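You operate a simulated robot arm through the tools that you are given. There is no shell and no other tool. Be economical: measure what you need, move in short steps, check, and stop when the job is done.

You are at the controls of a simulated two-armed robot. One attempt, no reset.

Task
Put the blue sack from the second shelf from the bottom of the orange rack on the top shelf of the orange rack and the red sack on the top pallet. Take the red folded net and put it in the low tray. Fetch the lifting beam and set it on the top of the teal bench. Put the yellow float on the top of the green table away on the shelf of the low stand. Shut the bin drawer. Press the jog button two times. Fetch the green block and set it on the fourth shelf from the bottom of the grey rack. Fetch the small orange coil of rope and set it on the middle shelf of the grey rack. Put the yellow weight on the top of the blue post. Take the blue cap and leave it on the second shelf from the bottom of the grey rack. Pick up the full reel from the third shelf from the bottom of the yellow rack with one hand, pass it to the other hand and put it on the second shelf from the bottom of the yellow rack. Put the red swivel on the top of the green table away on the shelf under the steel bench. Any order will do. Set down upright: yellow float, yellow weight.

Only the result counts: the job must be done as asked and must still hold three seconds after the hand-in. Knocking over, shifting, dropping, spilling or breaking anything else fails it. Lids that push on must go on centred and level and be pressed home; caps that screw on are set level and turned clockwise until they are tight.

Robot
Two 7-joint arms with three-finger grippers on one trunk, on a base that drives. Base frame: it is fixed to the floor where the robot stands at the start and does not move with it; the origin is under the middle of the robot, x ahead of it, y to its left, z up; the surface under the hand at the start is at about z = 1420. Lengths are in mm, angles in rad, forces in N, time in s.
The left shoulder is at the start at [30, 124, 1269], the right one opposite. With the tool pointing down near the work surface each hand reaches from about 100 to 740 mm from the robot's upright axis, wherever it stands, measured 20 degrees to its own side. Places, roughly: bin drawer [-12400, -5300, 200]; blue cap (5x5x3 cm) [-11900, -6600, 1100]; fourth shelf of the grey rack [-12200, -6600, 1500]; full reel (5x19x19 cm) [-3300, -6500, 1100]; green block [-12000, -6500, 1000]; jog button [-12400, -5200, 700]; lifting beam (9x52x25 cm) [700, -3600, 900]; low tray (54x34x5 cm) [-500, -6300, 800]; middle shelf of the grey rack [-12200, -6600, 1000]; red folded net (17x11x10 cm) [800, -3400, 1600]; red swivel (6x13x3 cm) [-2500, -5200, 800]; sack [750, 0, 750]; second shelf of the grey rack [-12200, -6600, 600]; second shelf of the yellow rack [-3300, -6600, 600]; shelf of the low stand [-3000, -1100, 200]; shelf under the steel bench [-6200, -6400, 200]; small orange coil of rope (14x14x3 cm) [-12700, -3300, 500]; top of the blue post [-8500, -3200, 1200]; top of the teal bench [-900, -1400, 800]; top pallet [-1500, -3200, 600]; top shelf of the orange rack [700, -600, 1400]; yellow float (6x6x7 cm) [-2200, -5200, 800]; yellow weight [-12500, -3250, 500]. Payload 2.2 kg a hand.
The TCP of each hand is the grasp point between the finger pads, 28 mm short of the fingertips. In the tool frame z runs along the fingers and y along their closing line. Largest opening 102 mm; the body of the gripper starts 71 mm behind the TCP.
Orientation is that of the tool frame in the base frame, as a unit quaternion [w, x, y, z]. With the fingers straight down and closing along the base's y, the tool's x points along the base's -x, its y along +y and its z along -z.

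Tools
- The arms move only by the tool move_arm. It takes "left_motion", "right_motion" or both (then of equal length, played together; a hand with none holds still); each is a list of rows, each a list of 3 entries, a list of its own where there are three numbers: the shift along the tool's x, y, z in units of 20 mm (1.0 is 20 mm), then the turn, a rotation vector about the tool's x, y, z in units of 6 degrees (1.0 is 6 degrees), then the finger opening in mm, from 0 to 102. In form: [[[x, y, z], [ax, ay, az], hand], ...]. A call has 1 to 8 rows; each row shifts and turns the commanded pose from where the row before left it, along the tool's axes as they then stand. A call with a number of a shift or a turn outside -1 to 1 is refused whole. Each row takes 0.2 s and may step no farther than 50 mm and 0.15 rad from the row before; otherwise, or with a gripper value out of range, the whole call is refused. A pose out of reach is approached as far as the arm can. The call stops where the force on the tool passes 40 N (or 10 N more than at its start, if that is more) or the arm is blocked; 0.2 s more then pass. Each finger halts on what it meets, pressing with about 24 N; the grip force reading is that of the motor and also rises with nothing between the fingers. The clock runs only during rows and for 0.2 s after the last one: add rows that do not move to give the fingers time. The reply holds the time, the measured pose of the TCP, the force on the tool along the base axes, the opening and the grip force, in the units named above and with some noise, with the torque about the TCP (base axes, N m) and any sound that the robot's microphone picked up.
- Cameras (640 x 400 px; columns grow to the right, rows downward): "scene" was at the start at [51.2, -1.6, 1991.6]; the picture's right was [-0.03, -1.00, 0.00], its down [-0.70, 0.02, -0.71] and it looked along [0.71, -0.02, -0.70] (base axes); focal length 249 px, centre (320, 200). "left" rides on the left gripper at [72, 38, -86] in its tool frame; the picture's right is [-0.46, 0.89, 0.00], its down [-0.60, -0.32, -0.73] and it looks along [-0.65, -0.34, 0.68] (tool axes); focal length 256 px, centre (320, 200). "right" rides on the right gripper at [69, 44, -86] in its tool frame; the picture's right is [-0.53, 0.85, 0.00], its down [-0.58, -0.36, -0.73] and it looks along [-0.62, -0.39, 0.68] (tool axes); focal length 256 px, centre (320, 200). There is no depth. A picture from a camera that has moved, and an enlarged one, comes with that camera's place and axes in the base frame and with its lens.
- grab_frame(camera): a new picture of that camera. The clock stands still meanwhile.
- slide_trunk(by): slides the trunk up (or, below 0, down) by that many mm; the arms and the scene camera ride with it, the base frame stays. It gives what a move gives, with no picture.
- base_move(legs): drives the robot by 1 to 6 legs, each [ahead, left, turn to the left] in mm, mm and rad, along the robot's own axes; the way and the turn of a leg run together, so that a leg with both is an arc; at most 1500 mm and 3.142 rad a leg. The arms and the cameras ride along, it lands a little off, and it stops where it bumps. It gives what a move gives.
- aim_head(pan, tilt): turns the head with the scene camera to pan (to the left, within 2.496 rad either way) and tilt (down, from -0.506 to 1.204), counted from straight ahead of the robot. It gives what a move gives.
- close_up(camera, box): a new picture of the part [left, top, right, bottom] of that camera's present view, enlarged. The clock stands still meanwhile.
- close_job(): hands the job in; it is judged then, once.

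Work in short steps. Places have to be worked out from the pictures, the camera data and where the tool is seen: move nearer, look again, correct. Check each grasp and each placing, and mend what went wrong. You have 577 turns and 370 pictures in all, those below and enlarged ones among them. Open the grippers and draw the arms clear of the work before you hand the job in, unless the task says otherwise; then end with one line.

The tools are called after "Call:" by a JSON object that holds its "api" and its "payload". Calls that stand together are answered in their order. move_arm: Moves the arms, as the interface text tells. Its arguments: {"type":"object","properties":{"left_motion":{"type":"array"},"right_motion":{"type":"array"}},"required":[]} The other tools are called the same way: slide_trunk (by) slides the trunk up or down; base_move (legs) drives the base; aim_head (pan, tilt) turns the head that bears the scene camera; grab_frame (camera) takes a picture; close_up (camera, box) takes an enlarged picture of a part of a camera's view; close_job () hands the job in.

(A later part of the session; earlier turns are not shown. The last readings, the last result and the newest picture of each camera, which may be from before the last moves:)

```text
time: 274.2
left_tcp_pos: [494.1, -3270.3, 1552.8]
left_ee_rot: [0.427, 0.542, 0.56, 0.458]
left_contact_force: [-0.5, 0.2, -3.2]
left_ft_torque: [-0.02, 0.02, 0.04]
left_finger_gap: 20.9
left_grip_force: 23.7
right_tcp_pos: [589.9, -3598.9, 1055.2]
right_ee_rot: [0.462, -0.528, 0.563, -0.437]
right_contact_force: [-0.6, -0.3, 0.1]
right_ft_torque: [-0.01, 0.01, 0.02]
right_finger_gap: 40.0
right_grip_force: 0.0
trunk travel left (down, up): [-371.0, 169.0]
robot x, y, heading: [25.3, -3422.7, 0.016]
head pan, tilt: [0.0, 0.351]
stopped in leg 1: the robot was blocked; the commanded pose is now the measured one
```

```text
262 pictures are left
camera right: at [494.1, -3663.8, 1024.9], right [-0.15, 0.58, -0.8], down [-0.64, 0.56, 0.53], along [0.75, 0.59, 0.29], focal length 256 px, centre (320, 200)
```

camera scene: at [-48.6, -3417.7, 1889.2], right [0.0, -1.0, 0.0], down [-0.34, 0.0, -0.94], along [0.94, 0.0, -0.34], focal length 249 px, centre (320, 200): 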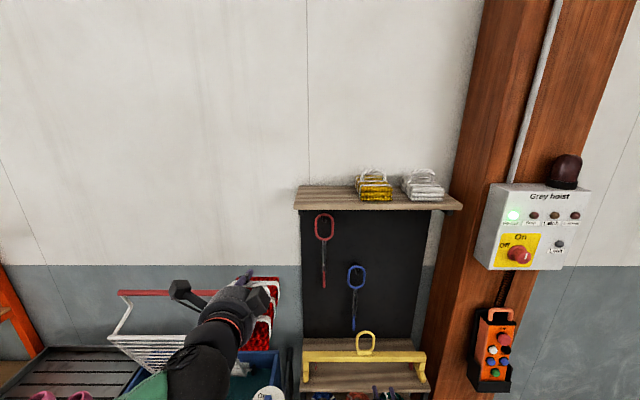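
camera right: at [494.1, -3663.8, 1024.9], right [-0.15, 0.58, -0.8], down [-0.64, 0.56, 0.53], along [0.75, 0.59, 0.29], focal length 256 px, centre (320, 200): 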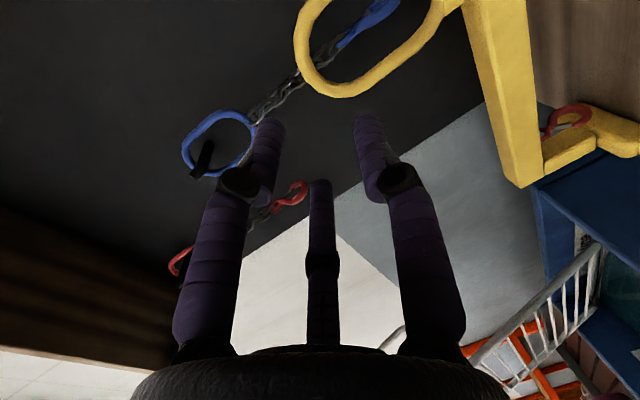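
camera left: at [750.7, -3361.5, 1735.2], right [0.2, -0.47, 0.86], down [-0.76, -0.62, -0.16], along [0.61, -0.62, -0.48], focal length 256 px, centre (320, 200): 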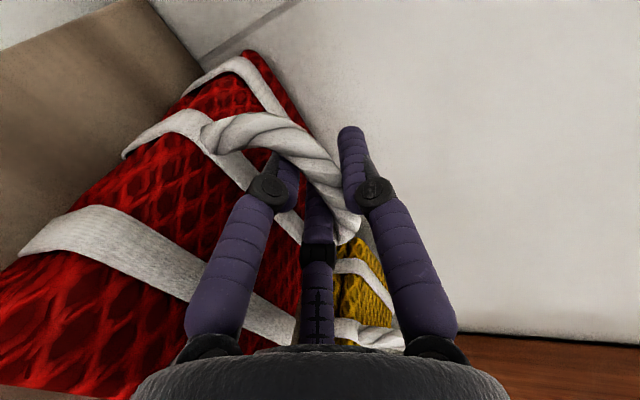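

Base touched something on its left (sink). Back 15 mm, square up, and reach with the arm instead.

Call:
{"api": "base_move", "payload": {"legs": [[-15, 0, -0.014]]}}

Call:
{"api": "move_arm", "payload": {"right_motion": [[[0, 0, 1], [0, 0, 0], 36], [[0, 0, 1], [0, 0, 0], 36], [[0, 0, 1], [0, 0, 0], 36]]}}

Call:
{"api": "grab_frame", "payload": {"camera": "right"}}

```text
time: 274.9
left_tcp_pos: [487.3, -3274.4, 1553.3]
left_ee_rot: [0.431, 0.545, 0.557, 0.455]
left_contact_force: [0.0, 0.1, -3.4]
left_ft_torque: [0.0, -0.03, 0.02]
left_finger_gap: 20.9
left_grip_force: 24.2
right_tcp_pos: [576.0, -3606.1, 1054.9]
right_ee_rot: [0.458, -0.524, 0.567, -0.441]
right_contact_force: [0.6, -0.4, -0.8]
right_ft_torque: [-0.01, 0.02, 0.02]
right_finger_gap: 40.1
right_grip_force: 0.0
trunk travel left (down, up): [-371.0, 169.0]
robot x, y, heading: [12.7, -3420.8, 0.004]
head pan, tilt: [0.0, 0.351]
```

```text
time: 275.7
left_tcp_pos: [486.5, -3275.4, 1553.2]
left_ee_rot: [0.431, 0.547, 0.557, 0.454]
left_contact_force: [0.0, -0.2, -3.4]
left_ft_torque: [-0.04, -0.01, 0.0]
left_finger_gap: 20.9
left_grip_force: 24.3
right_tcp_pos: [634.1, -3606.3, 1043.7]
right_ee_rot: [0.458, -0.524, 0.567, -0.44]
right_contact_force: [0.1, -0.1, -0.7]
right_ft_torque: [-0.01, -0.06, -0.02]
right_finger_gap: 36.0
right_grip_force: 0.2
trunk travel left (down, up): [-371.0, 169.0]
robot x, y, heading: [10.3, -3422.7, 0.005]
head pan, tilt: [0.0, 0.351]
```

```text
261 pictures are left
camera right: at [537.4, -3670.2, 1012.2], right [-0.15, 0.59, -0.8], down [-0.63, 0.57, 0.53], along [0.76, 0.58, 0.29], focal length 256 px, centre (320, 200)
```

right: 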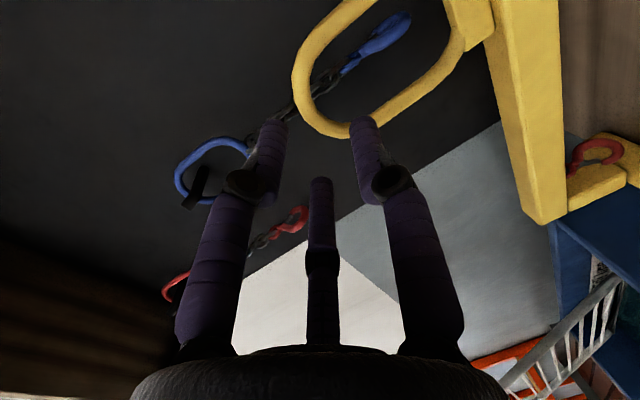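

Ring's top arc lies ahead between the fingers. Advance 74 mm, shift 8 mm right, close.

Call:
{"api": "move_arm", "payload": {"right_motion": [[[0.4, -0.1, 1], [0, 0, 0], 36], [[0, -0.1, 1], [0, 0, 0], 36], [[0, 0, 1], [0, 0, 0], 36], [[0, 0, 0.7], [0, 0, 0], 36], [[0, 0, 0], [0, 0, 0], 3], [[0, 0, 0], [0, 0, 0], 3], [[0, 0, 0], [0, 0, 0], 3]]}}

Call:
{"api": "grab_frame", "payload": {"camera": "right"}}

```text
time: 277.3
left_tcp_pos: [483.9, -3276.6, 1552.5]
left_ee_rot: [0.431, 0.546, 0.557, 0.454]
left_contact_force: [0.2, -0.2, -3.6]
left_ft_torque: [0.01, 0.01, -0.02]
left_finger_gap: 21.0
left_grip_force: 23.8
right_tcp_pos: [705.7, -3616.4, 1033.1]
right_ee_rot: [0.458, -0.525, 0.567, -0.44]
right_contact_force: [-2.3, 0.8, -0.7]
right_ft_torque: [0.0, 0.0, 0.03]
right_finger_gap: 2.6
right_grip_force: 0.1
trunk travel left (down, up): [-371.0, 169.0]
robot x, y, heading: [12.3, -3422.7, 0.006]
head pan, tilt: [0.0, 0.351]
```

```text
260 pictures are left
camera right: at [609.5, -3679.8, 1001.9], right [-0.15, 0.59, -0.8], down [-0.63, 0.57, 0.53], along [0.76, 0.58, 0.29], focal length 256 px, centre (320, 200)
```

right: 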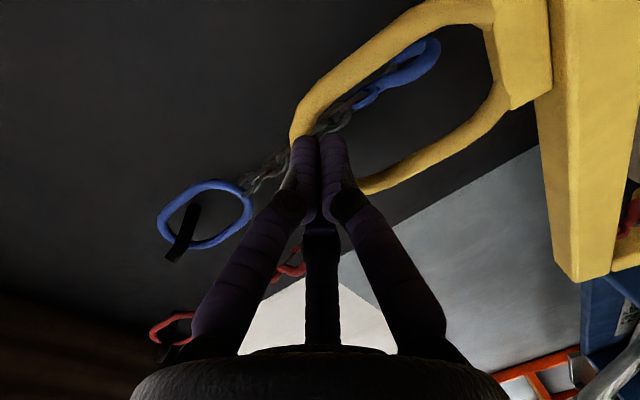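

Just short again. Back, reopen, advance 34 mm more, slightly up, close.

Call:
{"api": "move_arm", "payload": {"right_motion": [[[0, 0, -0.6], [0, 0, 0], 36], [[0, -0.15, 0], [0, 0, 0], 36], [[0, 0, 1], [0, 0, 0], 36], [[0, 0, 1], [0, 0, 0], 36], [[0, 0, 0.4], [0, 0, 0], 36], [[0, 0, 0], [0, 0, 0], 3], [[0, 0, 0], [0, 0, 0], 3]]}}

Call:
{"api": "grab_frame", "payload": {"camera": "right"}}

```text
time: 278.9
left_tcp_pos: [484.6, -3276.0, 1552.4]
left_ee_rot: [0.431, 0.546, 0.557, 0.454]
left_contact_force: [0.4, -0.6, -3.3]
left_ft_torque: [0.03, -0.02, -0.03]
left_finger_gap: 21.1
left_grip_force: 23.9
right_tcp_pos: [743.3, -3618.4, 1028.0]
right_ee_rot: [0.459, -0.524, 0.566, -0.441]
right_contact_force: [-0.5, -0.4, 0.3]
right_ft_torque: [-0.01, -0.02, -0.03]
right_finger_gap: 3.1
right_grip_force: 0.1
trunk travel left (down, up): [-371.0, 169.0]
robot x, y, heading: [15.6, -3425.5, 0.007]
head pan, tilt: [0.0, 0.351]
```

```text
259 pictures are left
camera right: at [646.5, -3681.4, 997.9], right [-0.15, 0.59, -0.8], down [-0.63, 0.57, 0.53], along [0.76, 0.58, 0.29], focal length 256 px, centre (320, 200)
```

right: 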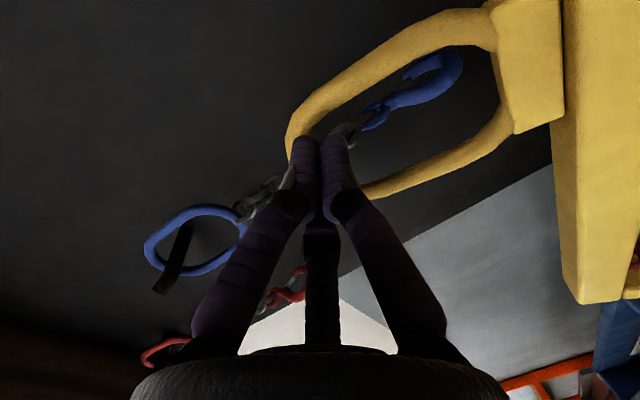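

Check the beam from the scene camera; it may have been pushed.

Call:
{"api": "aim_head", "payload": {"pan": 0, "tilt": 0.75}}

Call:
{"api": "grab_frame", "payload": {"camera": "scene"}}

```text
time: 279.8
left_tcp_pos: [484.6, -3275.6, 1553.2]
left_ee_rot: [0.432, 0.546, 0.557, 0.454]
left_contact_force: [-0.4, -0.6, -3.5]
left_ft_torque: [0.01, 0.0, 0.02]
left_finger_gap: 21.1
left_grip_force: 24.1
right_tcp_pos: [743.0, -3617.0, 1028.4]
right_ee_rot: [0.458, -0.524, 0.567, -0.441]
right_contact_force: [-0.7, 0.4, -0.8]
right_ft_torque: [0.0, 0.02, -0.01]
right_finger_gap: 2.8
right_grip_force: 0.0
trunk travel left (down, up): [-371.0, 169.0]
robot x, y, heading: [14.5, -3423.3, 0.003]
head pan, tilt: [0.0, 0.75]
```

```text
258 pictures are left
camera scene: at [64.5, -3421.8, 1853.7], right [0.01, -1.0, 0.0], down [-0.68, 0.0, -0.73], along [0.73, 0.0, -0.68], focal length 249 px, centre (320, 200)
```

scene: 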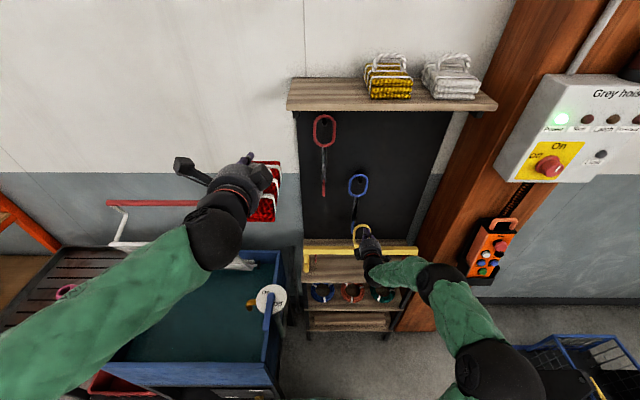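

Call:
{"api": "close_up", "payload": {"camera": "scene", "box": [290, 200, 430, 288]}}

```text
4.55 times, centred on (360, 244) of scene
camera zoom: at [64.5, -3421.8, 1853.7], right [0.01, -1.0, 0.0], down [-0.68, 0.0, -0.73], along [0.73, 0.0, -0.68], focal length 1132 px, centre (138, 0)
```

zoom: 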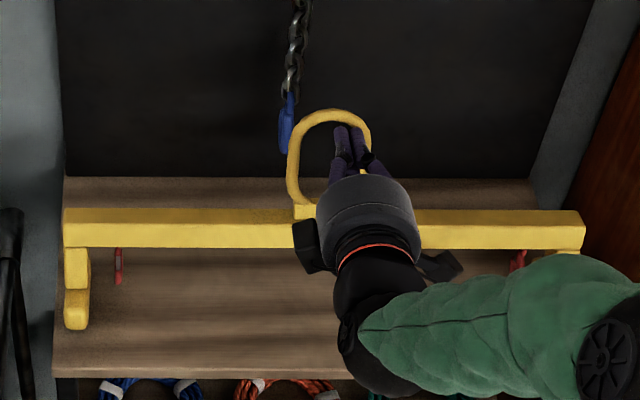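

The closed fingers are inside the loop, below its top bar (bar z≈1043, x≈755). Back out 45 mm, open, raise 18 mm, centre, and advance.

Call:
{"api": "move_arm", "payload": {"right_motion": [[[0, 0.2, -0.98], [0, 0, 0], 3], [[0, 0.2, -0.98], [0, 0, 0], 3], [[0, 0.1, -0.5], [0, 0, 0], 42], [[-0.3, -0.9, -0.2], [0, 0, 0], 42], [[-0.3, -0.2, 0], [0, 0, 0], 42], [[0, 0, 0], [0, 0, 0], 42]]}}

Call:
{"api": "close_up", "payload": {"camera": "scene", "box": [290, 200, 430, 288]}}

Call:
{"api": "grab_frame", "payload": {"camera": "right"}}

```text
time: 281.2
left_tcp_pos: [484.4, -3275.4, 1552.5]
left_ee_rot: [0.431, 0.546, 0.557, 0.454]
left_contact_force: [0.0, 0.3, -3.7]
left_ft_torque: [-0.01, -0.01, 0.02]
left_finger_gap: 20.8
left_grip_force: 23.5
right_tcp_pos: [693.9, -3605.6, 1052.8]
right_ee_rot: [0.459, -0.524, 0.567, -0.44]
right_contact_force: [1.2, -0.3, 0.3]
right_ft_torque: [-0.03, -0.02, 0.0]
right_finger_gap: 42.0
right_grip_force: 0.0
trunk travel left (down, up): [-371.0, 169.0]
robot x, y, heading: [11.8, -3422.9, 0.006]
head pan, tilt: [0.0, 0.75]
```

```text
4.55 times, centred on (360, 244) of scene
camera zoom: at [64.4, -3421.7, 1853.6], right [0.01, -1.0, 0.0], down [-0.68, 0.0, -0.73], along [0.73, 0.0, -0.68], focal length 1132 px, centre (138, 0)
```

zoom: 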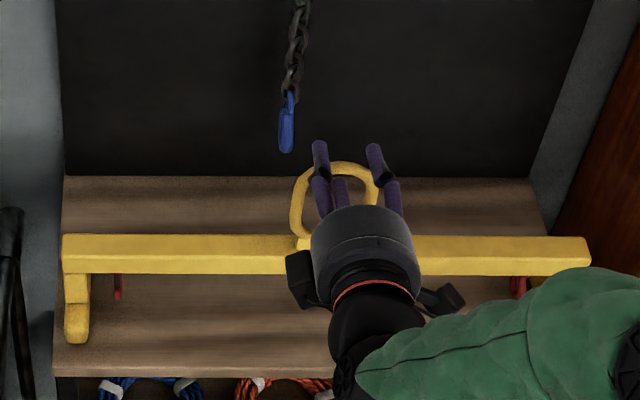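

```text
255 pictures are left
camera right: at [596.7, -3668.9, 1020.7], right [-0.14, 0.59, -0.8], down [-0.63, 0.57, 0.53], along [0.76, 0.58, 0.29], focal length 256 px, centre (320, 200)
```

right: 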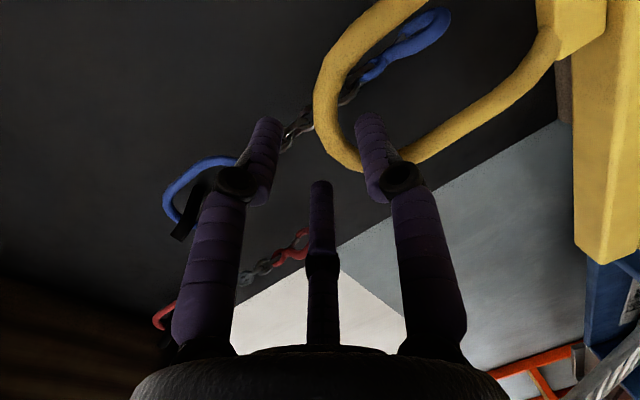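

The beam has settled upright again (ring bar ≈(709,-3604,1037)), now between the fingers. Close here.

Call:
{"api": "move_arm", "payload": {"right_motion": [[[0, 0.2, 0.05], [0, 0, 0], 42], [[0, 0, 0], [0, 0, 0], 3], [[0, 0, 0], [0, 0, 0], 3], [[0, 0, 0], [0, 0, 0], 3]]}}

Call:
{"api": "grab_frame", "payload": {"camera": "right"}}

```text
time: 282.2
left_tcp_pos: [486.4, -3276.2, 1553.0]
left_ee_rot: [0.431, 0.547, 0.556, 0.455]
left_contact_force: [-0.2, 0.8, -3.5]
left_ft_torque: [0.02, -0.03, 0.02]
left_finger_gap: 20.7
left_grip_force: 23.7
right_tcp_pos: [692.7, -3604.8, 1044.8]
right_ee_rot: [0.458, -0.525, 0.567, -0.439]
right_contact_force: [-0.1, 0.8, -12.2]
right_ft_torque: [-0.24, 0.34, -0.01]
right_finger_gap: 21.3
right_grip_force: 24.1
trunk travel left (down, up): [-371.0, 169.0]
robot x, y, heading: [6.4, -3421.6, 0.005]
head pan, tilt: [0.0, 0.75]
```

```text
254 pictures are left
camera right: at [597.0, -3668.7, 1015.0], right [-0.15, 0.59, -0.8], down [-0.63, 0.57, 0.53], along [0.76, 0.58, 0.28], focal length 256 px, centre (320, 200)
```

right: 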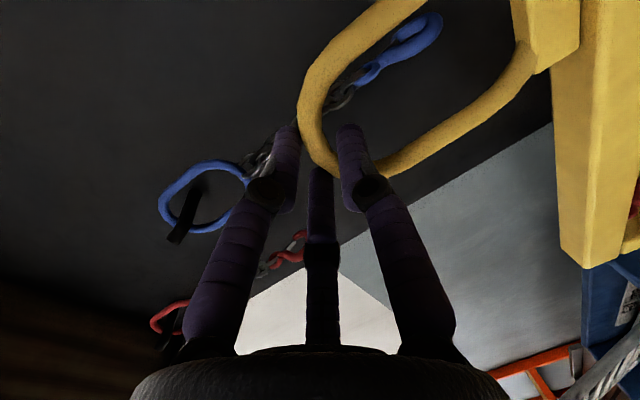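

Ring gripped (21 mm, 24 N). Lift gently 45 mm.

Call:
{"api": "move_arm", "payload": {"right_motion": [[[0, -0.25, -0.05], [0, 0, 0], 3], [[0, -0.5, -0.1], [0, 0, 0], 3], [[0, -0.7, -0.14], [0, 0, 0], 3], [[0, -0.7, -0.14], [0, 0, 0], 3]]}}

Call:
{"api": "close_up", "payload": {"camera": "scene", "box": [270, 190, 430, 290]}}

```text
time: 283.2
left_tcp_pos: [485.8, -3275.7, 1552.8]
left_ee_rot: [0.431, 0.545, 0.557, 0.455]
left_contact_force: [-0.3, 0.1, -4.5]
left_ft_torque: [-0.02, 0.0, 0.0]
left_finger_gap: 20.9
left_grip_force: 23.8
right_tcp_pos: [692.8, -3607.6, 1089.7]
right_ee_rot: [0.458, -0.525, 0.567, -0.439]
right_contact_force: [-1.1, 0.5, -13.6]
right_ft_torque: [-0.1, 0.37, -0.03]
right_finger_gap: 20.0
right_grip_force: 24.5
trunk travel left (down, up): [-371.0, 169.0]
robot x, y, heading: [7.8, -3427.4, 0.004]
head pan, tilt: [0.0, 0.75]
```

```text
4.00 times, centred on (350, 240) of scene
camera zoom: at [65.6, -3422.1, 1853.6], right [0.01, -1.0, 0.0], down [-0.68, 0.0, -0.73], along [0.73, 0.0, -0.68], focal length 996 px, centre (200, 40)
```

zoom: 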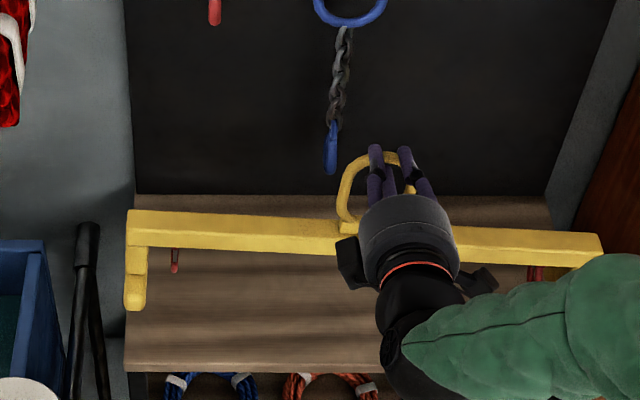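

Beam is up (13.6 N), slightly tilted. Back out, drifting right a little to clear the sink.

Call:
{"api": "base_move", "payload": {"legs": [[-120, -25, 0], [-380, -30, 0]]}}

Call:
{"api": "grab_frame", "payload": {"camera": "scene"}}

```text
time: 286.5
left_tcp_pos: [-14.0, -3332.8, 1552.0]
left_ee_rot: [0.43, 0.546, 0.557, 0.455]
left_contact_force: [0.2, 0.2, -3.8]
left_ft_torque: [0.01, -0.02, 0.0]
left_finger_gap: 20.8
left_grip_force: 23.7
right_tcp_pos: [193.7, -3663.9, 1089.9]
right_ee_rot: [0.459, -0.525, 0.566, -0.44]
right_contact_force: [-1.2, 0.4, -12.2]
right_ft_torque: [-0.12, 0.29, 0.04]
right_finger_gap: 20.0
right_grip_force: 23.5
trunk travel left (down, up): [-371.0, 169.0]
robot x, y, heading: [-486.8, -3479.6, 0.007]
head pan, tilt: [0.0, 0.75]
```

```text
252 pictures are left
camera scene: at [-434.5, -3480.4, 1853.6], right [0.01, -1.0, 0.0], down [-0.68, -0.01, -0.73], along [0.73, 0.01, -0.68], focal length 249 px, centre (320, 200)
```

scene: 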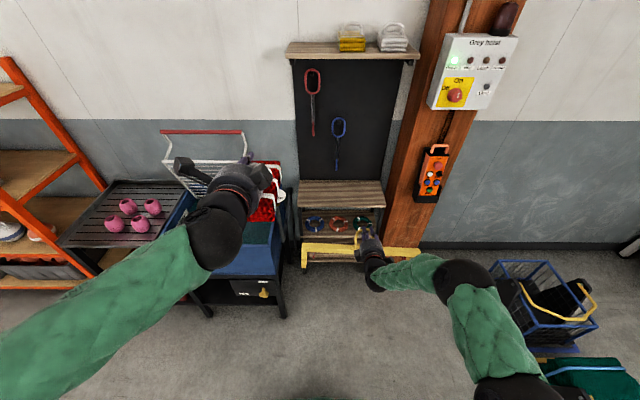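

Raise the trunk 80 mm and drive around to the bench's -x side, facing +x, at its free end.

Call:
{"api": "slide_trunk", "payload": {"by": 80}}

Call:
{"api": "base_move", "payload": {"legs": [[-200, 0, 0], [0, 1180, 0], [-1210, 0, 0], [0, 1040, 0]]}}

Call:
{"api": "aim_head", "payload": {"pan": 0, "tilt": 0.7}}

Call:
{"api": "grab_frame", "payload": {"camera": "scene"}}

```text
time: 287.6
left_tcp_pos: [-14.1, -3333.8, 1632.9]
left_ee_rot: [0.43, 0.546, 0.557, 0.454]
left_contact_force: [-0.7, 0.3, -3.7]
left_ft_torque: [0.01, -0.04, 0.03]
left_finger_gap: 20.9
left_grip_force: 23.9
right_tcp_pos: [193.1, -3663.9, 1168.0]
right_ee_rot: [0.458, -0.526, 0.567, -0.439]
right_contact_force: [0.4, 0.2, -13.5]
right_ft_torque: [-0.13, 0.29, 0.04]
right_finger_gap: 20.3
right_grip_force: 23.8
trunk travel left (down, up): [-451.0, 89.0]
robot x, y, heading: [-489.8, -3477.4, 0.011]
head pan, tilt: [0.0, 0.75]
```

```text
time: 305.5
left_tcp_pos: [-1407.5, -1111.8, 1632.2]
left_ee_rot: [0.436, 0.553, 0.55, 0.449]
left_contact_force: [-0.2, -0.3, -3.8]
left_ft_torque: [0.03, -0.01, 0.0]
left_finger_gap: 21.0
left_grip_force: 24.2
right_tcp_pos: [-1207.1, -1447.0, 1170.1]
right_ee_rot: [0.453, -0.518, 0.573, -0.445]
right_contact_force: [-0.4, 1.1, -12.4]
right_ft_torque: [-0.14, 0.35, -0.03]
right_finger_gap: 20.0
right_grip_force: 23.8
trunk travel left (down, up): [-451.0, 89.0]
robot x, y, heading: [-1882.6, -1244.6, -0.018]
head pan, tilt: [0.0, 0.75]
```

```text
time: 306.2
left_tcp_pos: [-1406.3, -1110.7, 1631.1]
left_ee_rot: [0.435, 0.553, 0.551, 0.449]
left_contact_force: [-0.8, 0.5, -3.2]
left_ft_torque: [0.02, -0.01, 0.01]
left_finger_gap: 21.0
left_grip_force: 24.4
right_tcp_pos: [-1208.0, -1447.0, 1168.0]
right_ee_rot: [0.451, -0.519, 0.574, -0.443]
right_contact_force: [-0.6, 0.2, -13.7]
right_ft_torque: [-0.12, 0.29, 0.01]
right_finger_gap: 20.4
right_grip_force: 24.1
trunk travel left (down, up): [-451.0, 89.0]
robot x, y, heading: [-1884.4, -1246.5, -0.019]
head pan, tilt: [0.0, 0.7]
```

```text
251 pictures are left
camera scene: at [-1827.8, -1247.0, 1937.8], right [-0.02, -1.0, 0.0], down [-0.65, 0.01, -0.76], along [0.76, -0.01, -0.65], focal length 249 px, centre (320, 200)
```

scene: 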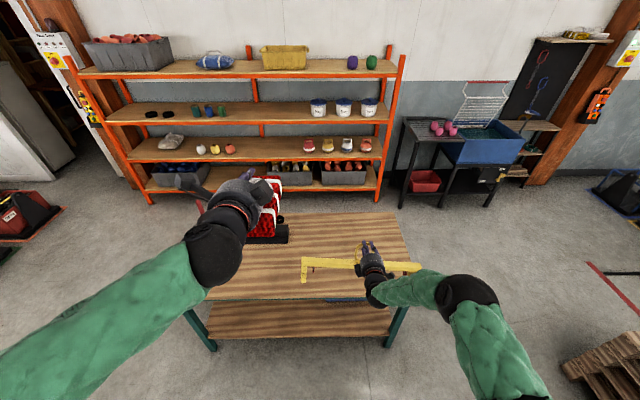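

Beam should go to y centre ≈-1390, x≈-930 (peg base ends at y≈-1070, bench end ≈-1690). Square up and move in.

Call:
{"api": "base_move", "payload": {"legs": [[0, 45, 0.018], [280, 0, 0]]}}

Call:
{"api": "grab_frame", "payload": {"camera": "scene"}}

Call:
{"api": "grab_frame", "payload": {"camera": "right"}}

```text
time: 308.6
left_tcp_pos: [-1130.0, -1059.2, 1631.7]
left_ee_rot: [0.432, 0.549, 0.554, 0.452]
left_contact_force: [-0.9, 0.1, -3.7]
left_ft_torque: [0.0, 0.02, 0.02]
left_finger_gap: 20.8
left_grip_force: 24.2
right_tcp_pos: [-927.0, -1393.3, 1169.2]
right_ee_rot: [0.455, -0.523, 0.569, -0.441]
right_contact_force: [0.4, 0.7, -13.8]
right_ft_torque: [-0.13, 0.34, 0.01]
right_finger_gap: 20.1
right_grip_force: 23.9
trunk travel left (down, up): [-451.0, 89.0]
robot x, y, heading: [-1607.2, -1204.1, -0.003]
head pan, tilt: [0.0, 0.7]
```

```text
250 pictures are left
camera scene: at [-1548.5, -1202.5, 1937.8], right [0.0, -1.0, 0.0], down [-0.65, 0.0, -0.76], along [0.76, 0.0, -0.65], focal length 249 px, centre (320, 200)
```

scene: 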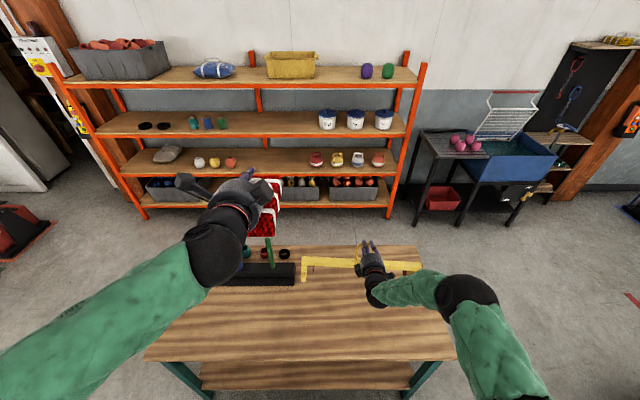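

```text
249 pictures are left
camera right: at [-1022.7, -1456.0, 1138.4], right [-0.14, 0.59, -0.8], down [-0.62, 0.57, 0.53], along [0.77, 0.57, 0.28], focal length 256 px, centre (320, 200)
```

right: 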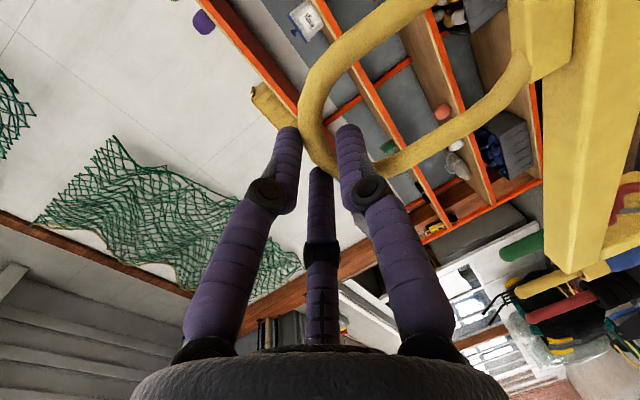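

Lower with the trunk by 95 mm, then in small arm steps until the feet take the load.

Call:
{"api": "slide_trunk", "payload": {"by": -95}}

Call:
{"api": "move_arm", "payload": {"right_motion": [[[0, 0.3, 0.06], [0, 0, 0], 3], [[0, 0.3, 0.06], [0, 0, 0], 3], [[0, 0.2, 0.04], [0, 0, 0], 3], [[0, 0.2, 0.04], [0, 0, 0], 3]]}}

```text
time: 309.9
left_tcp_pos: [-1128.8, -1060.2, 1538.6]
left_ee_rot: [0.432, 0.549, 0.554, 0.453]
left_contact_force: [-0.4, 0.0, -2.8]
left_ft_torque: [-0.02, 0.02, 0.0]
left_finger_gap: 20.8
left_grip_force: 24.3
right_tcp_pos: [-925.1, -1393.8, 1074.3]
right_ee_rot: [0.456, -0.523, 0.569, -0.442]
right_contact_force: [-0.7, 0.2, -12.6]
right_ft_torque: [-0.13, 0.37, 0.05]
right_finger_gap: 20.1
right_grip_force: 23.9
trunk travel left (down, up): [-356.0, 184.0]
robot x, y, heading: [-1605.5, -1202.1, -0.003]
head pan, tilt: [0.0, 0.7]
```

```text
time: 310.9
left_tcp_pos: [-1130.0, -1059.3, 1535.9]
left_ee_rot: [0.432, 0.549, 0.554, 0.451]
left_contact_force: [0.3, -0.4, -3.2]
left_ft_torque: [0.0, 0.03, -0.01]
left_finger_gap: 20.8
left_grip_force: 24.1
right_tcp_pos: [-925.5, -1391.3, 1052.7]
right_ee_rot: [0.455, -0.523, 0.57, -0.441]
right_contact_force: [1.0, 0.4, -13.5]
right_ft_torque: [-0.12, 0.37, 0.01]
right_finger_gap: 20.2
right_grip_force: 23.9
trunk travel left (down, up): [-356.0, 184.0]
robot x, y, heading: [-1603.4, -1204.6, 0.002]
head pan, tilt: [0.0, 0.7]
```

Call:
{"api": "move_arm", "payload": {"right_motion": [[[0, 0.25, 0.05], [0, 0, 0], 3], [[0, 0.25, 0.05], [0, 0, 0], 3], [[0, 0.25, 0.05], [0, 0, 0], 3], [[0, 0.25, 0.05], [0, 0, 0], 3], [[0, 0.25, 0.05], [0, 0, 0], 3], [[0, 0.25, 0.05], [0, 0, 0], 3]]}}

```text
time: 312.3
left_tcp_pos: [-1130.2, -1059.6, 1537.6]
left_ee_rot: [0.432, 0.549, 0.555, 0.452]
left_contact_force: [0.0, 0.1, -4.0]
left_ft_torque: [0.01, -0.02, 0.0]
left_finger_gap: 20.9
left_grip_force: 24.4
right_tcp_pos: [-926.7, -1389.5, 1023.2]
right_ee_rot: [0.455, -0.523, 0.569, -0.442]
right_contact_force: [-0.8, 0.4, -10.5]
right_ft_torque: [-0.51, 0.25, 0.02]
right_finger_gap: 21.3
right_grip_force: 24.1
trunk travel left (down, up): [-356.0, 184.0]
robot x, y, heading: [-1606.3, -1202.1, 0.0]
head pan, tilt: [0.0, 0.7]
```

One foot is touching. Continue in small steps.

Call:
{"api": "move_arm", "payload": {"right_motion": [[[0, 0.15, 0.03], [0, 0, 0], 3], [[0, 0.15, 0.03], [0, 0, 0], 3], [[0, 0.15, 0.03], [0, 0, 0], 3], [[0, 0.15, 0.03], [0, 0, 0], 3], [[0, 0.15, 0.03], [0, 0, 0], 3]]}}

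Call:
{"api": "close_up", "payload": {"camera": "scene", "box": [270, 220, 450, 333]}}

```text
time: 313.4
left_tcp_pos: [-1129.9, -1058.8, 1536.2]
left_ee_rot: [0.433, 0.55, 0.554, 0.451]
left_contact_force: [0.5, -0.3, -3.2]
left_ft_torque: [0.0, -0.02, 0.03]
left_finger_gap: 21.0
left_grip_force: 24.0
right_tcp_pos: [-919.4, -1390.4, 1023.3]
right_ee_rot: [0.463, -0.517, 0.561, -0.452]
right_contact_force: [-4.2, 2.9, 14.1]
right_ft_torque: [-0.65, -0.25, 0.31]
right_finger_gap: 21.0
right_grip_force: 24.1
trunk travel left (down, up): [-356.0, 184.0]
robot x, y, heading: [-1606.6, -1204.5, 0.003]
head pan, tilt: [0.0, 0.7]
stopped in row 5 (right hand): the force on the tool passed its limit at 43 N (the readings are from after the stop); the commanded pose is now the measured one
```

```text
3.54 times, centred on (360, 276) of scene
camera zoom: at [-1550.3, -1200.8, 1842.8], right [0.0, -1.0, 0.0], down [-0.64, 0.0, -0.76], along [0.76, 0.0, -0.64], focal length 881 px, centre (178, -71)
```

zoom: 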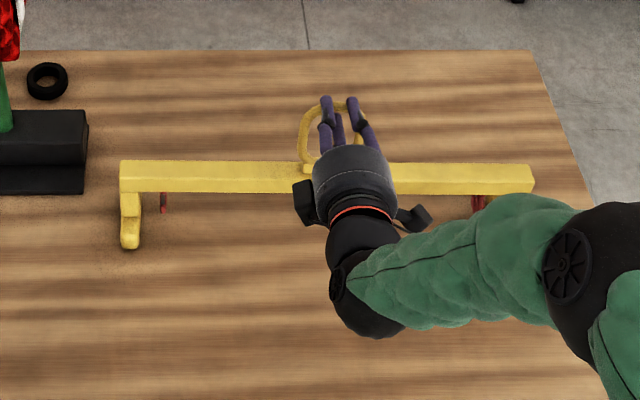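

Both feet down. Open and withdraw straight back.

Call:
{"api": "move_arm", "payload": {"right_motion": [[[0, 0, 0], [0, 0, 0], 40], [[0, 0, 0], [0, 0, 0], 40], [[0, 0.15, -0.5], [0, 0, 0], 40], [[0, 0.18, -0.98], [0, 0, 0], 40], [[0, 0.18, -0.98], [0, 0, 0], 40], [[0, 0.18, -0.98], [0, 0, 0], 40], [[0, 0.18, -0.98], [0, 0, 0], 40]]}}

Call:
{"api": "close_up", "payload": {"camera": "scene", "box": [270, 220, 450, 333]}}

```text
time: 315.1
left_tcp_pos: [-1132.0, -1058.8, 1536.8]
left_ee_rot: [0.434, 0.549, 0.553, 0.452]
left_contact_force: [-0.3, -0.2, -3.5]
left_ft_torque: [-0.03, 0.0, 0.01]
left_finger_gap: 20.7
left_grip_force: 24.4
right_tcp_pos: [-1012.4, -1386.6, 1017.9]
right_ee_rot: [0.46, -0.519, 0.564, -0.448]
right_contact_force: [0.0, -0.6, 0.4]
right_ft_torque: [-0.01, 0.01, 0.0]
right_finger_gap: 39.9
right_grip_force: 0.0
trunk travel left (down, up): [-356.0, 184.0]
robot x, y, heading: [-1608.3, -1199.4, -0.002]
head pan, tilt: [0.0, 0.7]
```

```text
3.54 times, centred on (360, 276) of scene
camera zoom: at [-1551.1, -1201.7, 1842.9], right [0.0, -1.0, 0.0], down [-0.64, 0.0, -0.77], along [0.77, 0.0, -0.64], focal length 881 px, centre (178, -71)
```

zoom: 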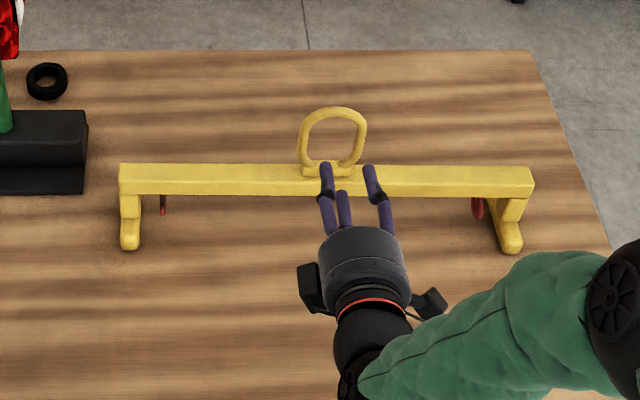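

Beam placed. Now carry the net toward the low tray; drive around to view the area from (-950,-3600).

Call:
{"api": "base_move", "payload": {"legs": [[-250, 0, 0], [0, 0, -1.571], [1300, 0, 0], [0, 900, 0], [1100, 0, 0]]}}

Call:
{"api": "aim_head", "payload": {"pan": 0.1, "tilt": 0.55}}

Call:
{"api": "grab_frame", "payload": {"camera": "scene"}}

```text
time: 318.5
left_tcp_pos: [-1366.6, -1307.3, 1536.3]
left_ee_rot: [0.527, 0.669, 0.404, 0.333]
left_contact_force: [0.8, -0.5, -4.0]
left_ft_torque: [0.04, -0.03, 0.02]
left_finger_gap: 21.0
left_grip_force: 23.9
right_tcp_pos: [-1417.1, -1649.8, 1015.6]
right_ee_rot: [0.337, -0.366, 0.674, -0.546]
right_contact_force: [0.8, 1.2, -0.3]
right_ft_torque: [-0.03, 0.0, 0.02]
right_finger_gap: 40.1
right_grip_force: 0.0
trunk travel left (down, up): [-356.0, 184.0]
robot x, y, heading: [-1851.9, -1204.4, -0.494]
head pan, tilt: [0.0, 0.7]
stopped in leg 2: the robot was blocked; the commanded pose is now the measured one
```

```text
time: 319.2
left_tcp_pos: [-1367.4, -1302.8, 1537.2]
left_ee_rot: [0.53, 0.668, 0.404, 0.333]
left_contact_force: [-0.8, 0.6, -4.1]
left_ft_torque: [-0.01, -0.01, 0.01]
left_finger_gap: 20.8
left_grip_force: 24.6
right_tcp_pos: [-1416.7, -1647.5, 1016.1]
right_ee_rot: [0.337, -0.366, 0.674, -0.546]
right_contact_force: [-0.3, 0.2, 0.7]
right_ft_torque: [0.0, -0.02, 0.01]
right_finger_gap: 39.9
right_grip_force: 0.0
trunk travel left (down, up): [-356.0, 184.0]
robot x, y, heading: [-1854.1, -1204.7, -0.497]
head pan, tilt: [0.099, 0.55]
```

```text
246 pictures are left
camera scene: at [-1796.8, -1225.1, 1856.0], right [-0.39, -0.92, 0.0], down [-0.48, 0.2, -0.85], along [0.79, -0.33, -0.52], focal length 249 px, centre (320, 200)
```

scene: 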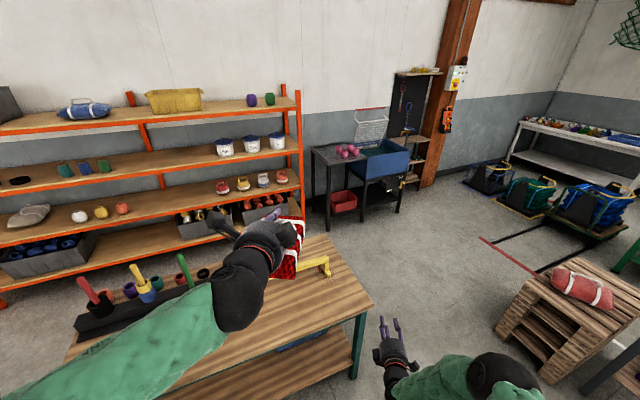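

Something blocked the turn; look behind.

Call:
{"api": "aim_head", "payload": {"pan": -2.2, "tilt": 0.8}}

Call:
{"api": "grab_frame", "payload": {"camera": "scene"}}

Call:
{"api": "aim_head", "payload": {"pan": 2.2, "tilt": 0.8}}

Call:
{"api": "grab_frame", "payload": {"camera": "scene"}}

```text
time: 321.4
left_tcp_pos: [-1366.6, -1304.4, 1537.7]
left_ee_rot: [0.53, 0.668, 0.404, 0.333]
left_contact_force: [0.0, 0.2, -3.6]
left_ft_torque: [-0.02, 0.0, -0.04]
left_finger_gap: 21.0
left_grip_force: 23.8
right_tcp_pos: [-1417.3, -1647.7, 1016.8]
right_ee_rot: [0.337, -0.366, 0.674, -0.546]
right_contact_force: [1.3, 0.0, 0.4]
right_ft_torque: [0.0, 0.01, 0.0]
right_finger_gap: 40.1
right_grip_force: 0.0
trunk travel left (down, up): [-356.0, 184.0]
robot x, y, heading: [-1855.0, -1201.9, -0.498]
head pan, tilt: [-2.201, 0.799]
```

```text
245 pictures are left
camera scene: at [-1952.1, -1225.6, 1834.7], right [-0.43, 0.9, 0.0], down [0.65, 0.31, -0.7], along [-0.63, -0.3, -0.72], focal length 249 px, centre (320, 200)
```

scene: 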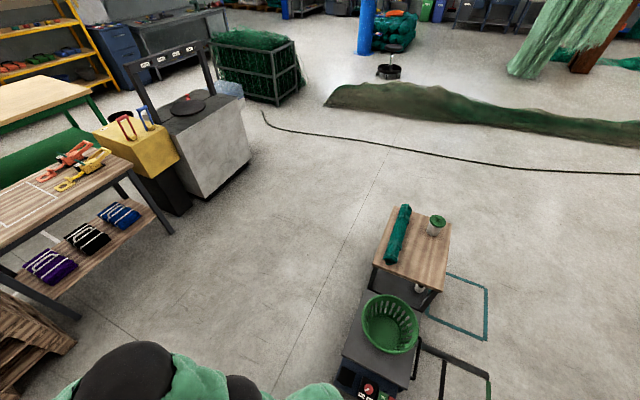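

```text
time: 324.9
left_tcp_pos: [-1367.8, -1303.0, 1536.5]
left_ee_rot: [0.53, 0.668, 0.404, 0.332]
left_contact_force: [0.0, -1.0, -2.7]
left_ft_torque: [0.0, -0.02, -0.02]
left_finger_gap: 20.8
left_grip_force: 24.7
right_tcp_pos: [-1414.6, -1648.0, 1016.4]
right_ee_rot: [0.337, -0.366, 0.674, -0.546]
right_contact_force: [-0.5, 0.2, -0.1]
right_ft_torque: [0.02, 0.02, -0.02]
right_finger_gap: 39.9
right_grip_force: 0.0
trunk travel left (down, up): [-356.0, 184.0]
robot x, y, heading: [-1854.7, -1205.4, -0.494]
head pan, tilt: [2.201, 0.799]
```

```text
244 pictures are left
camera scene: at [-1889.9, -1110.9, 1834.7], right [0.99, 0.13, 0.0], down [0.09, -0.71, -0.7], along [-0.09, 0.69, -0.72], focal length 249 px, centre (320, 200)
```

scene: 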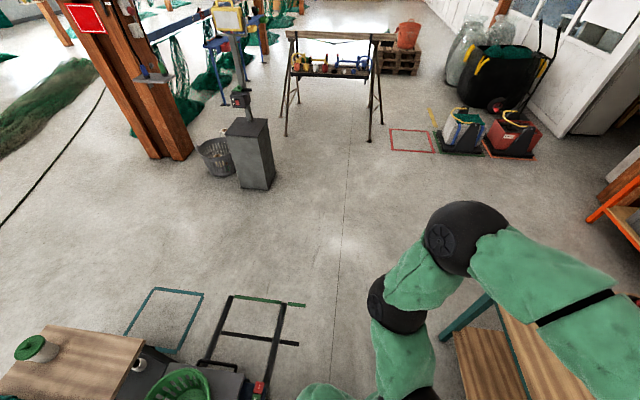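

A machine with a basket is right behind me. Move forward 130 mm and strafe away before turning further.

Call:
{"api": "base_move", "payload": {"legs": [[60, -250, 0], [0, 0, -1.075], [1000, 0, 0], [0, 880, 0], [1150, 0, 0]]}}

Call:
{"api": "aim_head", "payload": {"pan": 0.1, "tilt": 0.55}}

Call:
{"api": "grab_frame", "payload": {"camera": "scene"}}

```text
time: 328.8
left_tcp_pos: [-1655.4, -1879.9, 1535.3]
left_ee_rot: [0.616, 0.773, 0.112, 0.099]
left_contact_force: [0.8, -1.3, -3.5]
left_ft_torque: [-0.03, 0.01, 0.05]
left_finger_gap: 20.8
left_grip_force: 24.1
right_tcp_pos: [-1936.9, -2079.7, 1015.7]
right_ee_rot: [0.097, -0.074, 0.764, -0.633]
right_contact_force: [-0.3, 0.0, -0.8]
right_ft_torque: [-0.02, 0.01, 0.03]
right_finger_gap: 39.9
right_grip_force: 0.0
trunk travel left (down, up): [-356.0, 184.0]
robot x, y, heading: [-1921.7, -1459.6, -1.3]
head pan, tilt: [2.201, 0.799]
stopped in leg 2: the robot was blocked; the commanded pose is now the measured one
```

```text
time: 330.8
left_tcp_pos: [-1654.4, -1876.6, 1538.5]
left_ee_rot: [0.618, 0.772, 0.112, 0.099]
left_contact_force: [0.3, 0.3, -3.1]
left_ft_torque: [-0.01, -0.02, 0.0]
left_finger_gap: 20.7
left_grip_force: 23.9
right_tcp_pos: [-1937.0, -2079.5, 1015.9]
right_ee_rot: [0.096, -0.073, 0.763, -0.635]
right_contact_force: [0.0, -0.6, 0.4]
right_ft_torque: [-0.03, 0.01, -0.03]
right_finger_gap: 39.6
right_grip_force: 0.0
trunk travel left (down, up): [-356.0, 184.0]
robot x, y, heading: [-1919.8, -1457.8, -1.302]
head pan, tilt: [0.099, 0.55]
```

```text
243 pictures are left
camera scene: at [-1896.3, -1513.7, 1856.0], right [-0.93, -0.36, 0.0], down [-0.19, 0.49, -0.85], along [0.31, -0.8, -0.52], focal length 249 px, centre (320, 200)
```

scene: 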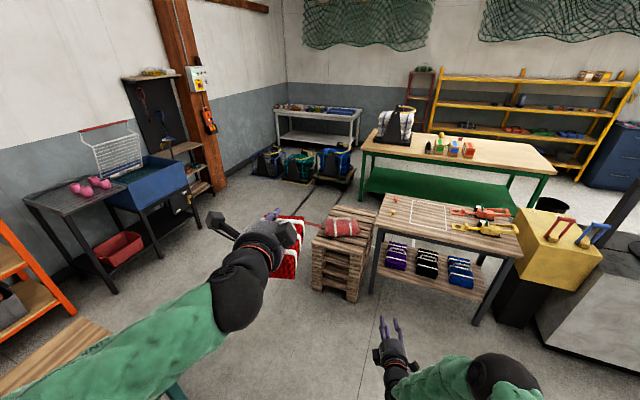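

Call:
{"api": "base_move", "payload": {"legs": [[500, 0, 0], [0, 0, -0.27], [400, 0, 0], [0, 830, 0]]}}

Call:
{"api": "aim_head", "payload": {"pan": 0.1, "tilt": 0.55}}

Call:
{"api": "grab_frame", "payload": {"camera": "scene"}}

```text
time: 340.7
left_tcp_pos: [-820.5, -2822.4, 1537.2]
left_ee_rot: [0.627, 0.779, 0.003, 0.012]
left_contact_force: [0.5, -0.7, -3.0]
left_ft_torque: [0.02, 0.0, 0.0]
left_finger_gap: 20.9
left_grip_force: 23.8
right_tcp_pos: [-1148.1, -2938.4, 1016.6]
right_ee_rot: [0.007, 0.033, 0.766, -0.642]
right_contact_force: [-0.7, -0.1, 0.1]
right_ft_torque: [0.01, -0.01, 0.0]
right_finger_gap: 40.0
right_grip_force: 0.1
trunk travel left (down, up): [-356.0, 184.0]
robot x, y, heading: [-961.7, -2347.0, -1.58]
head pan, tilt: [0.099, 0.55]
```

```text
time: 341.3
left_tcp_pos: [-821.0, -2822.7, 1537.8]
left_ee_rot: [0.626, 0.78, 0.002, 0.012]
left_contact_force: [-0.3, -0.2, -3.4]
left_ft_torque: [0.0, -0.02, 0.01]
left_finger_gap: 20.9
left_grip_force: 24.3
right_tcp_pos: [-1148.0, -2939.2, 1016.1]
right_ee_rot: [0.007, 0.034, 0.767, -0.641]
right_contact_force: [-0.2, 0.1, -0.6]
right_ft_torque: [0.02, -0.04, -0.01]
right_finger_gap: 40.1
right_grip_force: 0.0
trunk travel left (down, up): [-356.0, 184.0]
robot x, y, heading: [-962.0, -2346.8, -1.585]
head pan, tilt: [0.099, 0.55]
```

```text
242 pictures are left
camera scene: at [-953.9, -2406.9, 1856.0], right [-1.0, -0.09, 0.0], down [-0.05, 0.52, -0.85], along [0.08, -0.85, -0.52], focal length 249 px, centre (320, 200)
```

scene: 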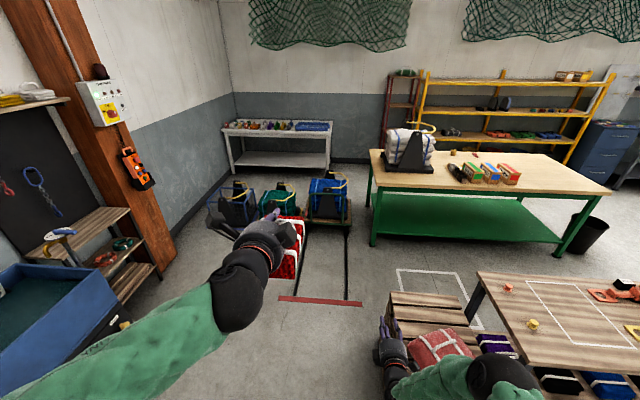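

The tray (blue, right end of the white table) is only reachable via the aisle behind the green table. Go west around the machine; first leg with a look.

Call:
{"api": "base_move", "payload": {"legs": [[-180, 0, 0.01], [0, -1220, 0], [0, -1220, 0], [0, -1220, 0]]}}

Call:
{"api": "aim_head", "payload": {"pan": 0, "tilt": 0.45}}

Call:
{"api": "grab_frame", "payload": {"camera": "scene"}}

```text
time: 360.1
left_tcp_pos: [-4484.2, -2622.3, 1539.1]
left_ee_rot: [0.626, 0.78, 0.002, 0.011]
left_contact_force: [0.5, 0.2, -3.3]
left_ft_torque: [0.01, 0.03, -0.02]
left_finger_gap: 21.1
left_grip_force: 23.6
right_tcp_pos: [-4810.9, -2739.1, 1015.9]
right_ee_rot: [0.006, 0.035, 0.767, -0.641]
right_contact_force: [-0.6, 0.4, 0.1]
right_ft_torque: [0.01, -0.01, 0.01]
right_finger_gap: 40.1
right_grip_force: 0.0
trunk travel left (down, up): [-356.0, 184.0]
robot x, y, heading: [-4623.0, -2146.9, -1.589]
head pan, tilt: [0.099, 0.55]
```

```text
time: 360.8
left_tcp_pos: [-4482.2, -2623.0, 1538.3]
left_ee_rot: [0.626, 0.78, 0.001, 0.012]
left_contact_force: [0.2, 0.9, -3.7]
left_ft_torque: [-0.07, 0.0, 0.01]
left_finger_gap: 20.7
left_grip_force: 23.9
right_tcp_pos: [-4811.4, -2739.3, 1016.8]
right_ee_rot: [0.006, 0.034, 0.766, -0.641]
right_contact_force: [-0.8, -0.4, 0.1]
right_ft_torque: [0.01, 0.05, 0.02]
right_finger_gap: 40.1
right_grip_force: 0.0
trunk travel left (down, up): [-356.0, 184.0]
robot x, y, heading: [-4621.7, -2145.0, -1.582]
head pan, tilt: [0.0, 0.45]
```

```text
241 pictures are left
camera scene: at [-4624.2, -2209.5, 1865.0], right [-1.0, 0.01, 0.0], down [0.01, 0.44, -0.9], along [-0.01, -0.9, -0.44], focal length 249 px, centre (320, 200)
```

scene: 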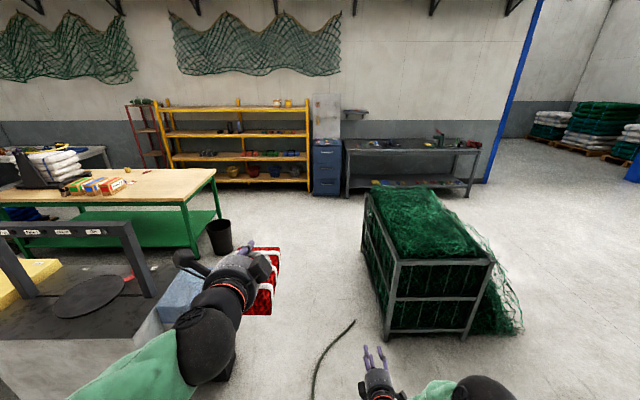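

Route is clear: shift left, drive to y≈-5000, turn to face +x, then strafe into the aisle line y≈-5950.

Call:
{"api": "base_move", "payload": {"legs": [[0, 170, 0], [1430, 0, 0], [1430, 0, 0], [0, 0, 1.58], [0, -940, 0]]}}

Call:
{"api": "grab_frame", "payload": {"camera": "scene"}}

```text
time: 384.0
left_tcp_pos: [-4003.0, -5807.0, 1538.1]
left_ee_rot: [0.438, 0.554, 0.549, 0.447]
left_contact_force: [0.1, 0.8, -4.1]
left_ft_torque: [-0.03, -0.02, 0.04]
left_finger_gap: 21.0
left_grip_force: 24.0
right_tcp_pos: [-3891.4, -6136.5, 1016.6]
right_ee_rot: [0.454, -0.514, 0.57, -0.453]
right_contact_force: [0.3, 0.7, 0.1]
right_ft_torque: [0.03, -0.01, 0.03]
right_finger_gap: 40.1
right_grip_force: 0.1
trunk travel left (down, up): [-356.0, 184.0]
robot x, y, heading: [-4478.6, -5939.5, -0.028]
head pan, tilt: [0.0, 0.45]
```

```text
240 pictures are left
camera scene: at [-4418.3, -5941.1, 1865.1], right [-0.03, -1.0, 0.0], down [-0.44, 0.01, -0.9], along [0.9, -0.03, -0.44], focal length 249 px, centre (320, 200)
```

scene: 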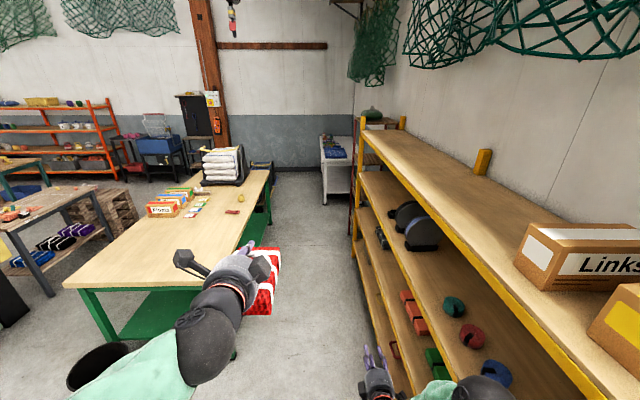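

Correct heading, shift slightly left, and drive along the aisle to x≈-1900.

Call:
{"api": "base_move", "payload": {"legs": [[0, 30, 0.028], [1300, 0, 0], [1250, 0, 0]]}}

Call:
{"api": "grab_frame", "payload": {"camera": "scene"}}

```text
time: 396.9
left_tcp_pos: [-1454.3, -5755.9, 1537.8]
left_ee_rot: [0.43, 0.544, 0.558, 0.455]
left_contact_force: [-0.5, 0.2, -3.2]
left_ft_torque: [-0.03, -0.03, -0.01]
left_finger_gap: 20.9
left_grip_force: 24.1
right_tcp_pos: [-1331.8, -6082.0, 1016.7]
right_ee_rot: [0.463, -0.523, 0.561, -0.444]
right_contact_force: [0.7, 1.0, 0.6]
right_ft_torque: [0.02, -0.03, 0.0]
right_finger_gap: 40.2
right_grip_force: 0.1
trunk travel left (down, up): [-356.0, 184.0]
robot x, y, heading: [-1923.7, -5905.3, 0.003]
head pan, tilt: [0.0, 0.45]
```

```text
239 pictures are left
camera scene: at [-1864.5, -5904.2, 1865.1], right [0.01, -1.0, 0.0], down [-0.44, 0.0, -0.9], along [0.9, 0.01, -0.44], focal length 249 px, centre (320, 200)
```

scene: 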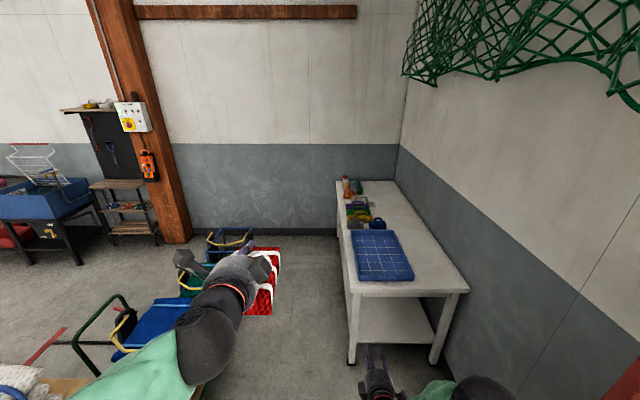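

Tray spans x -794..-250, y -6101..-6430 at z≈810. Drive to face it from the front (robot ≈(-670,-5680), heading -90°).

Call:
{"api": "base_move", "payload": {"legs": [[780, 0, 0], [0, 230, 0], [0, 0, -1.574], [0, 470, 0]]}}

Call:
{"api": "aim_head", "payload": {"pan": 0.15, "tilt": 0.8}}

Call:
{"api": "grab_frame", "payload": {"camera": "scene"}}

```text
time: 408.7
left_tcp_pos: [-531.9, -6153.1, 1537.6]
left_ee_rot: [0.626, 0.78, 0.002, 0.01]
left_contact_force: [0.3, 0.5, -3.3]
left_ft_torque: [-0.03, 0.0, -0.02]
left_finger_gap: 20.9
left_grip_force: 24.7
right_tcp_pos: [-859.4, -6270.2, 1016.8]
right_ee_rot: [0.006, 0.036, 0.766, -0.642]
right_contact_force: [-0.6, 0.7, -0.6]
right_ft_torque: [0.0, 0.01, 0.0]
right_finger_gap: 40.1
right_grip_force: 0.1
trunk travel left (down, up): [-356.0, 184.0]
robot x, y, heading: [-670.2, -5677.7, -1.585]
head pan, tilt: [0.0, 0.45]
```

```text
time: 409.6
left_tcp_pos: [-533.7, -6155.0, 1538.0]
left_ee_rot: [0.626, 0.78, 0.001, 0.011]
left_contact_force: [-0.1, 0.3, -3.4]
left_ft_torque: [0.01, -0.06, -0.01]
left_finger_gap: 21.0
left_grip_force: 24.0
right_tcp_pos: [-860.3, -6270.2, 1015.8]
right_ee_rot: [0.005, 0.036, 0.766, -0.642]
right_contact_force: [0.6, -0.2, -0.2]
right_ft_torque: [0.02, 0.01, 0.01]
right_finger_gap: 40.0
right_grip_force: 0.2
trunk travel left (down, up): [-356.0, 184.0]
robot x, y, heading: [-673.8, -5674.5, -1.584]
head pan, tilt: [0.15, 0.799]
```

```text
238 pictures are left
camera scene: at [-662.5, -5729.0, 1834.7], right [-0.99, -0.14, 0.0], down [-0.1, 0.71, -0.7], along [0.09, -0.69, -0.72], focal length 249 px, centre (320, 200)
```

scene: 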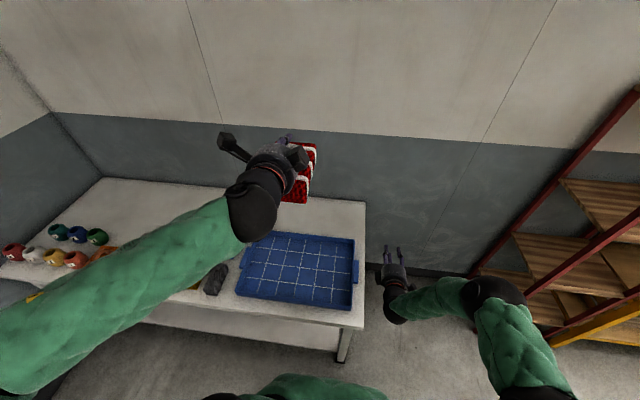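

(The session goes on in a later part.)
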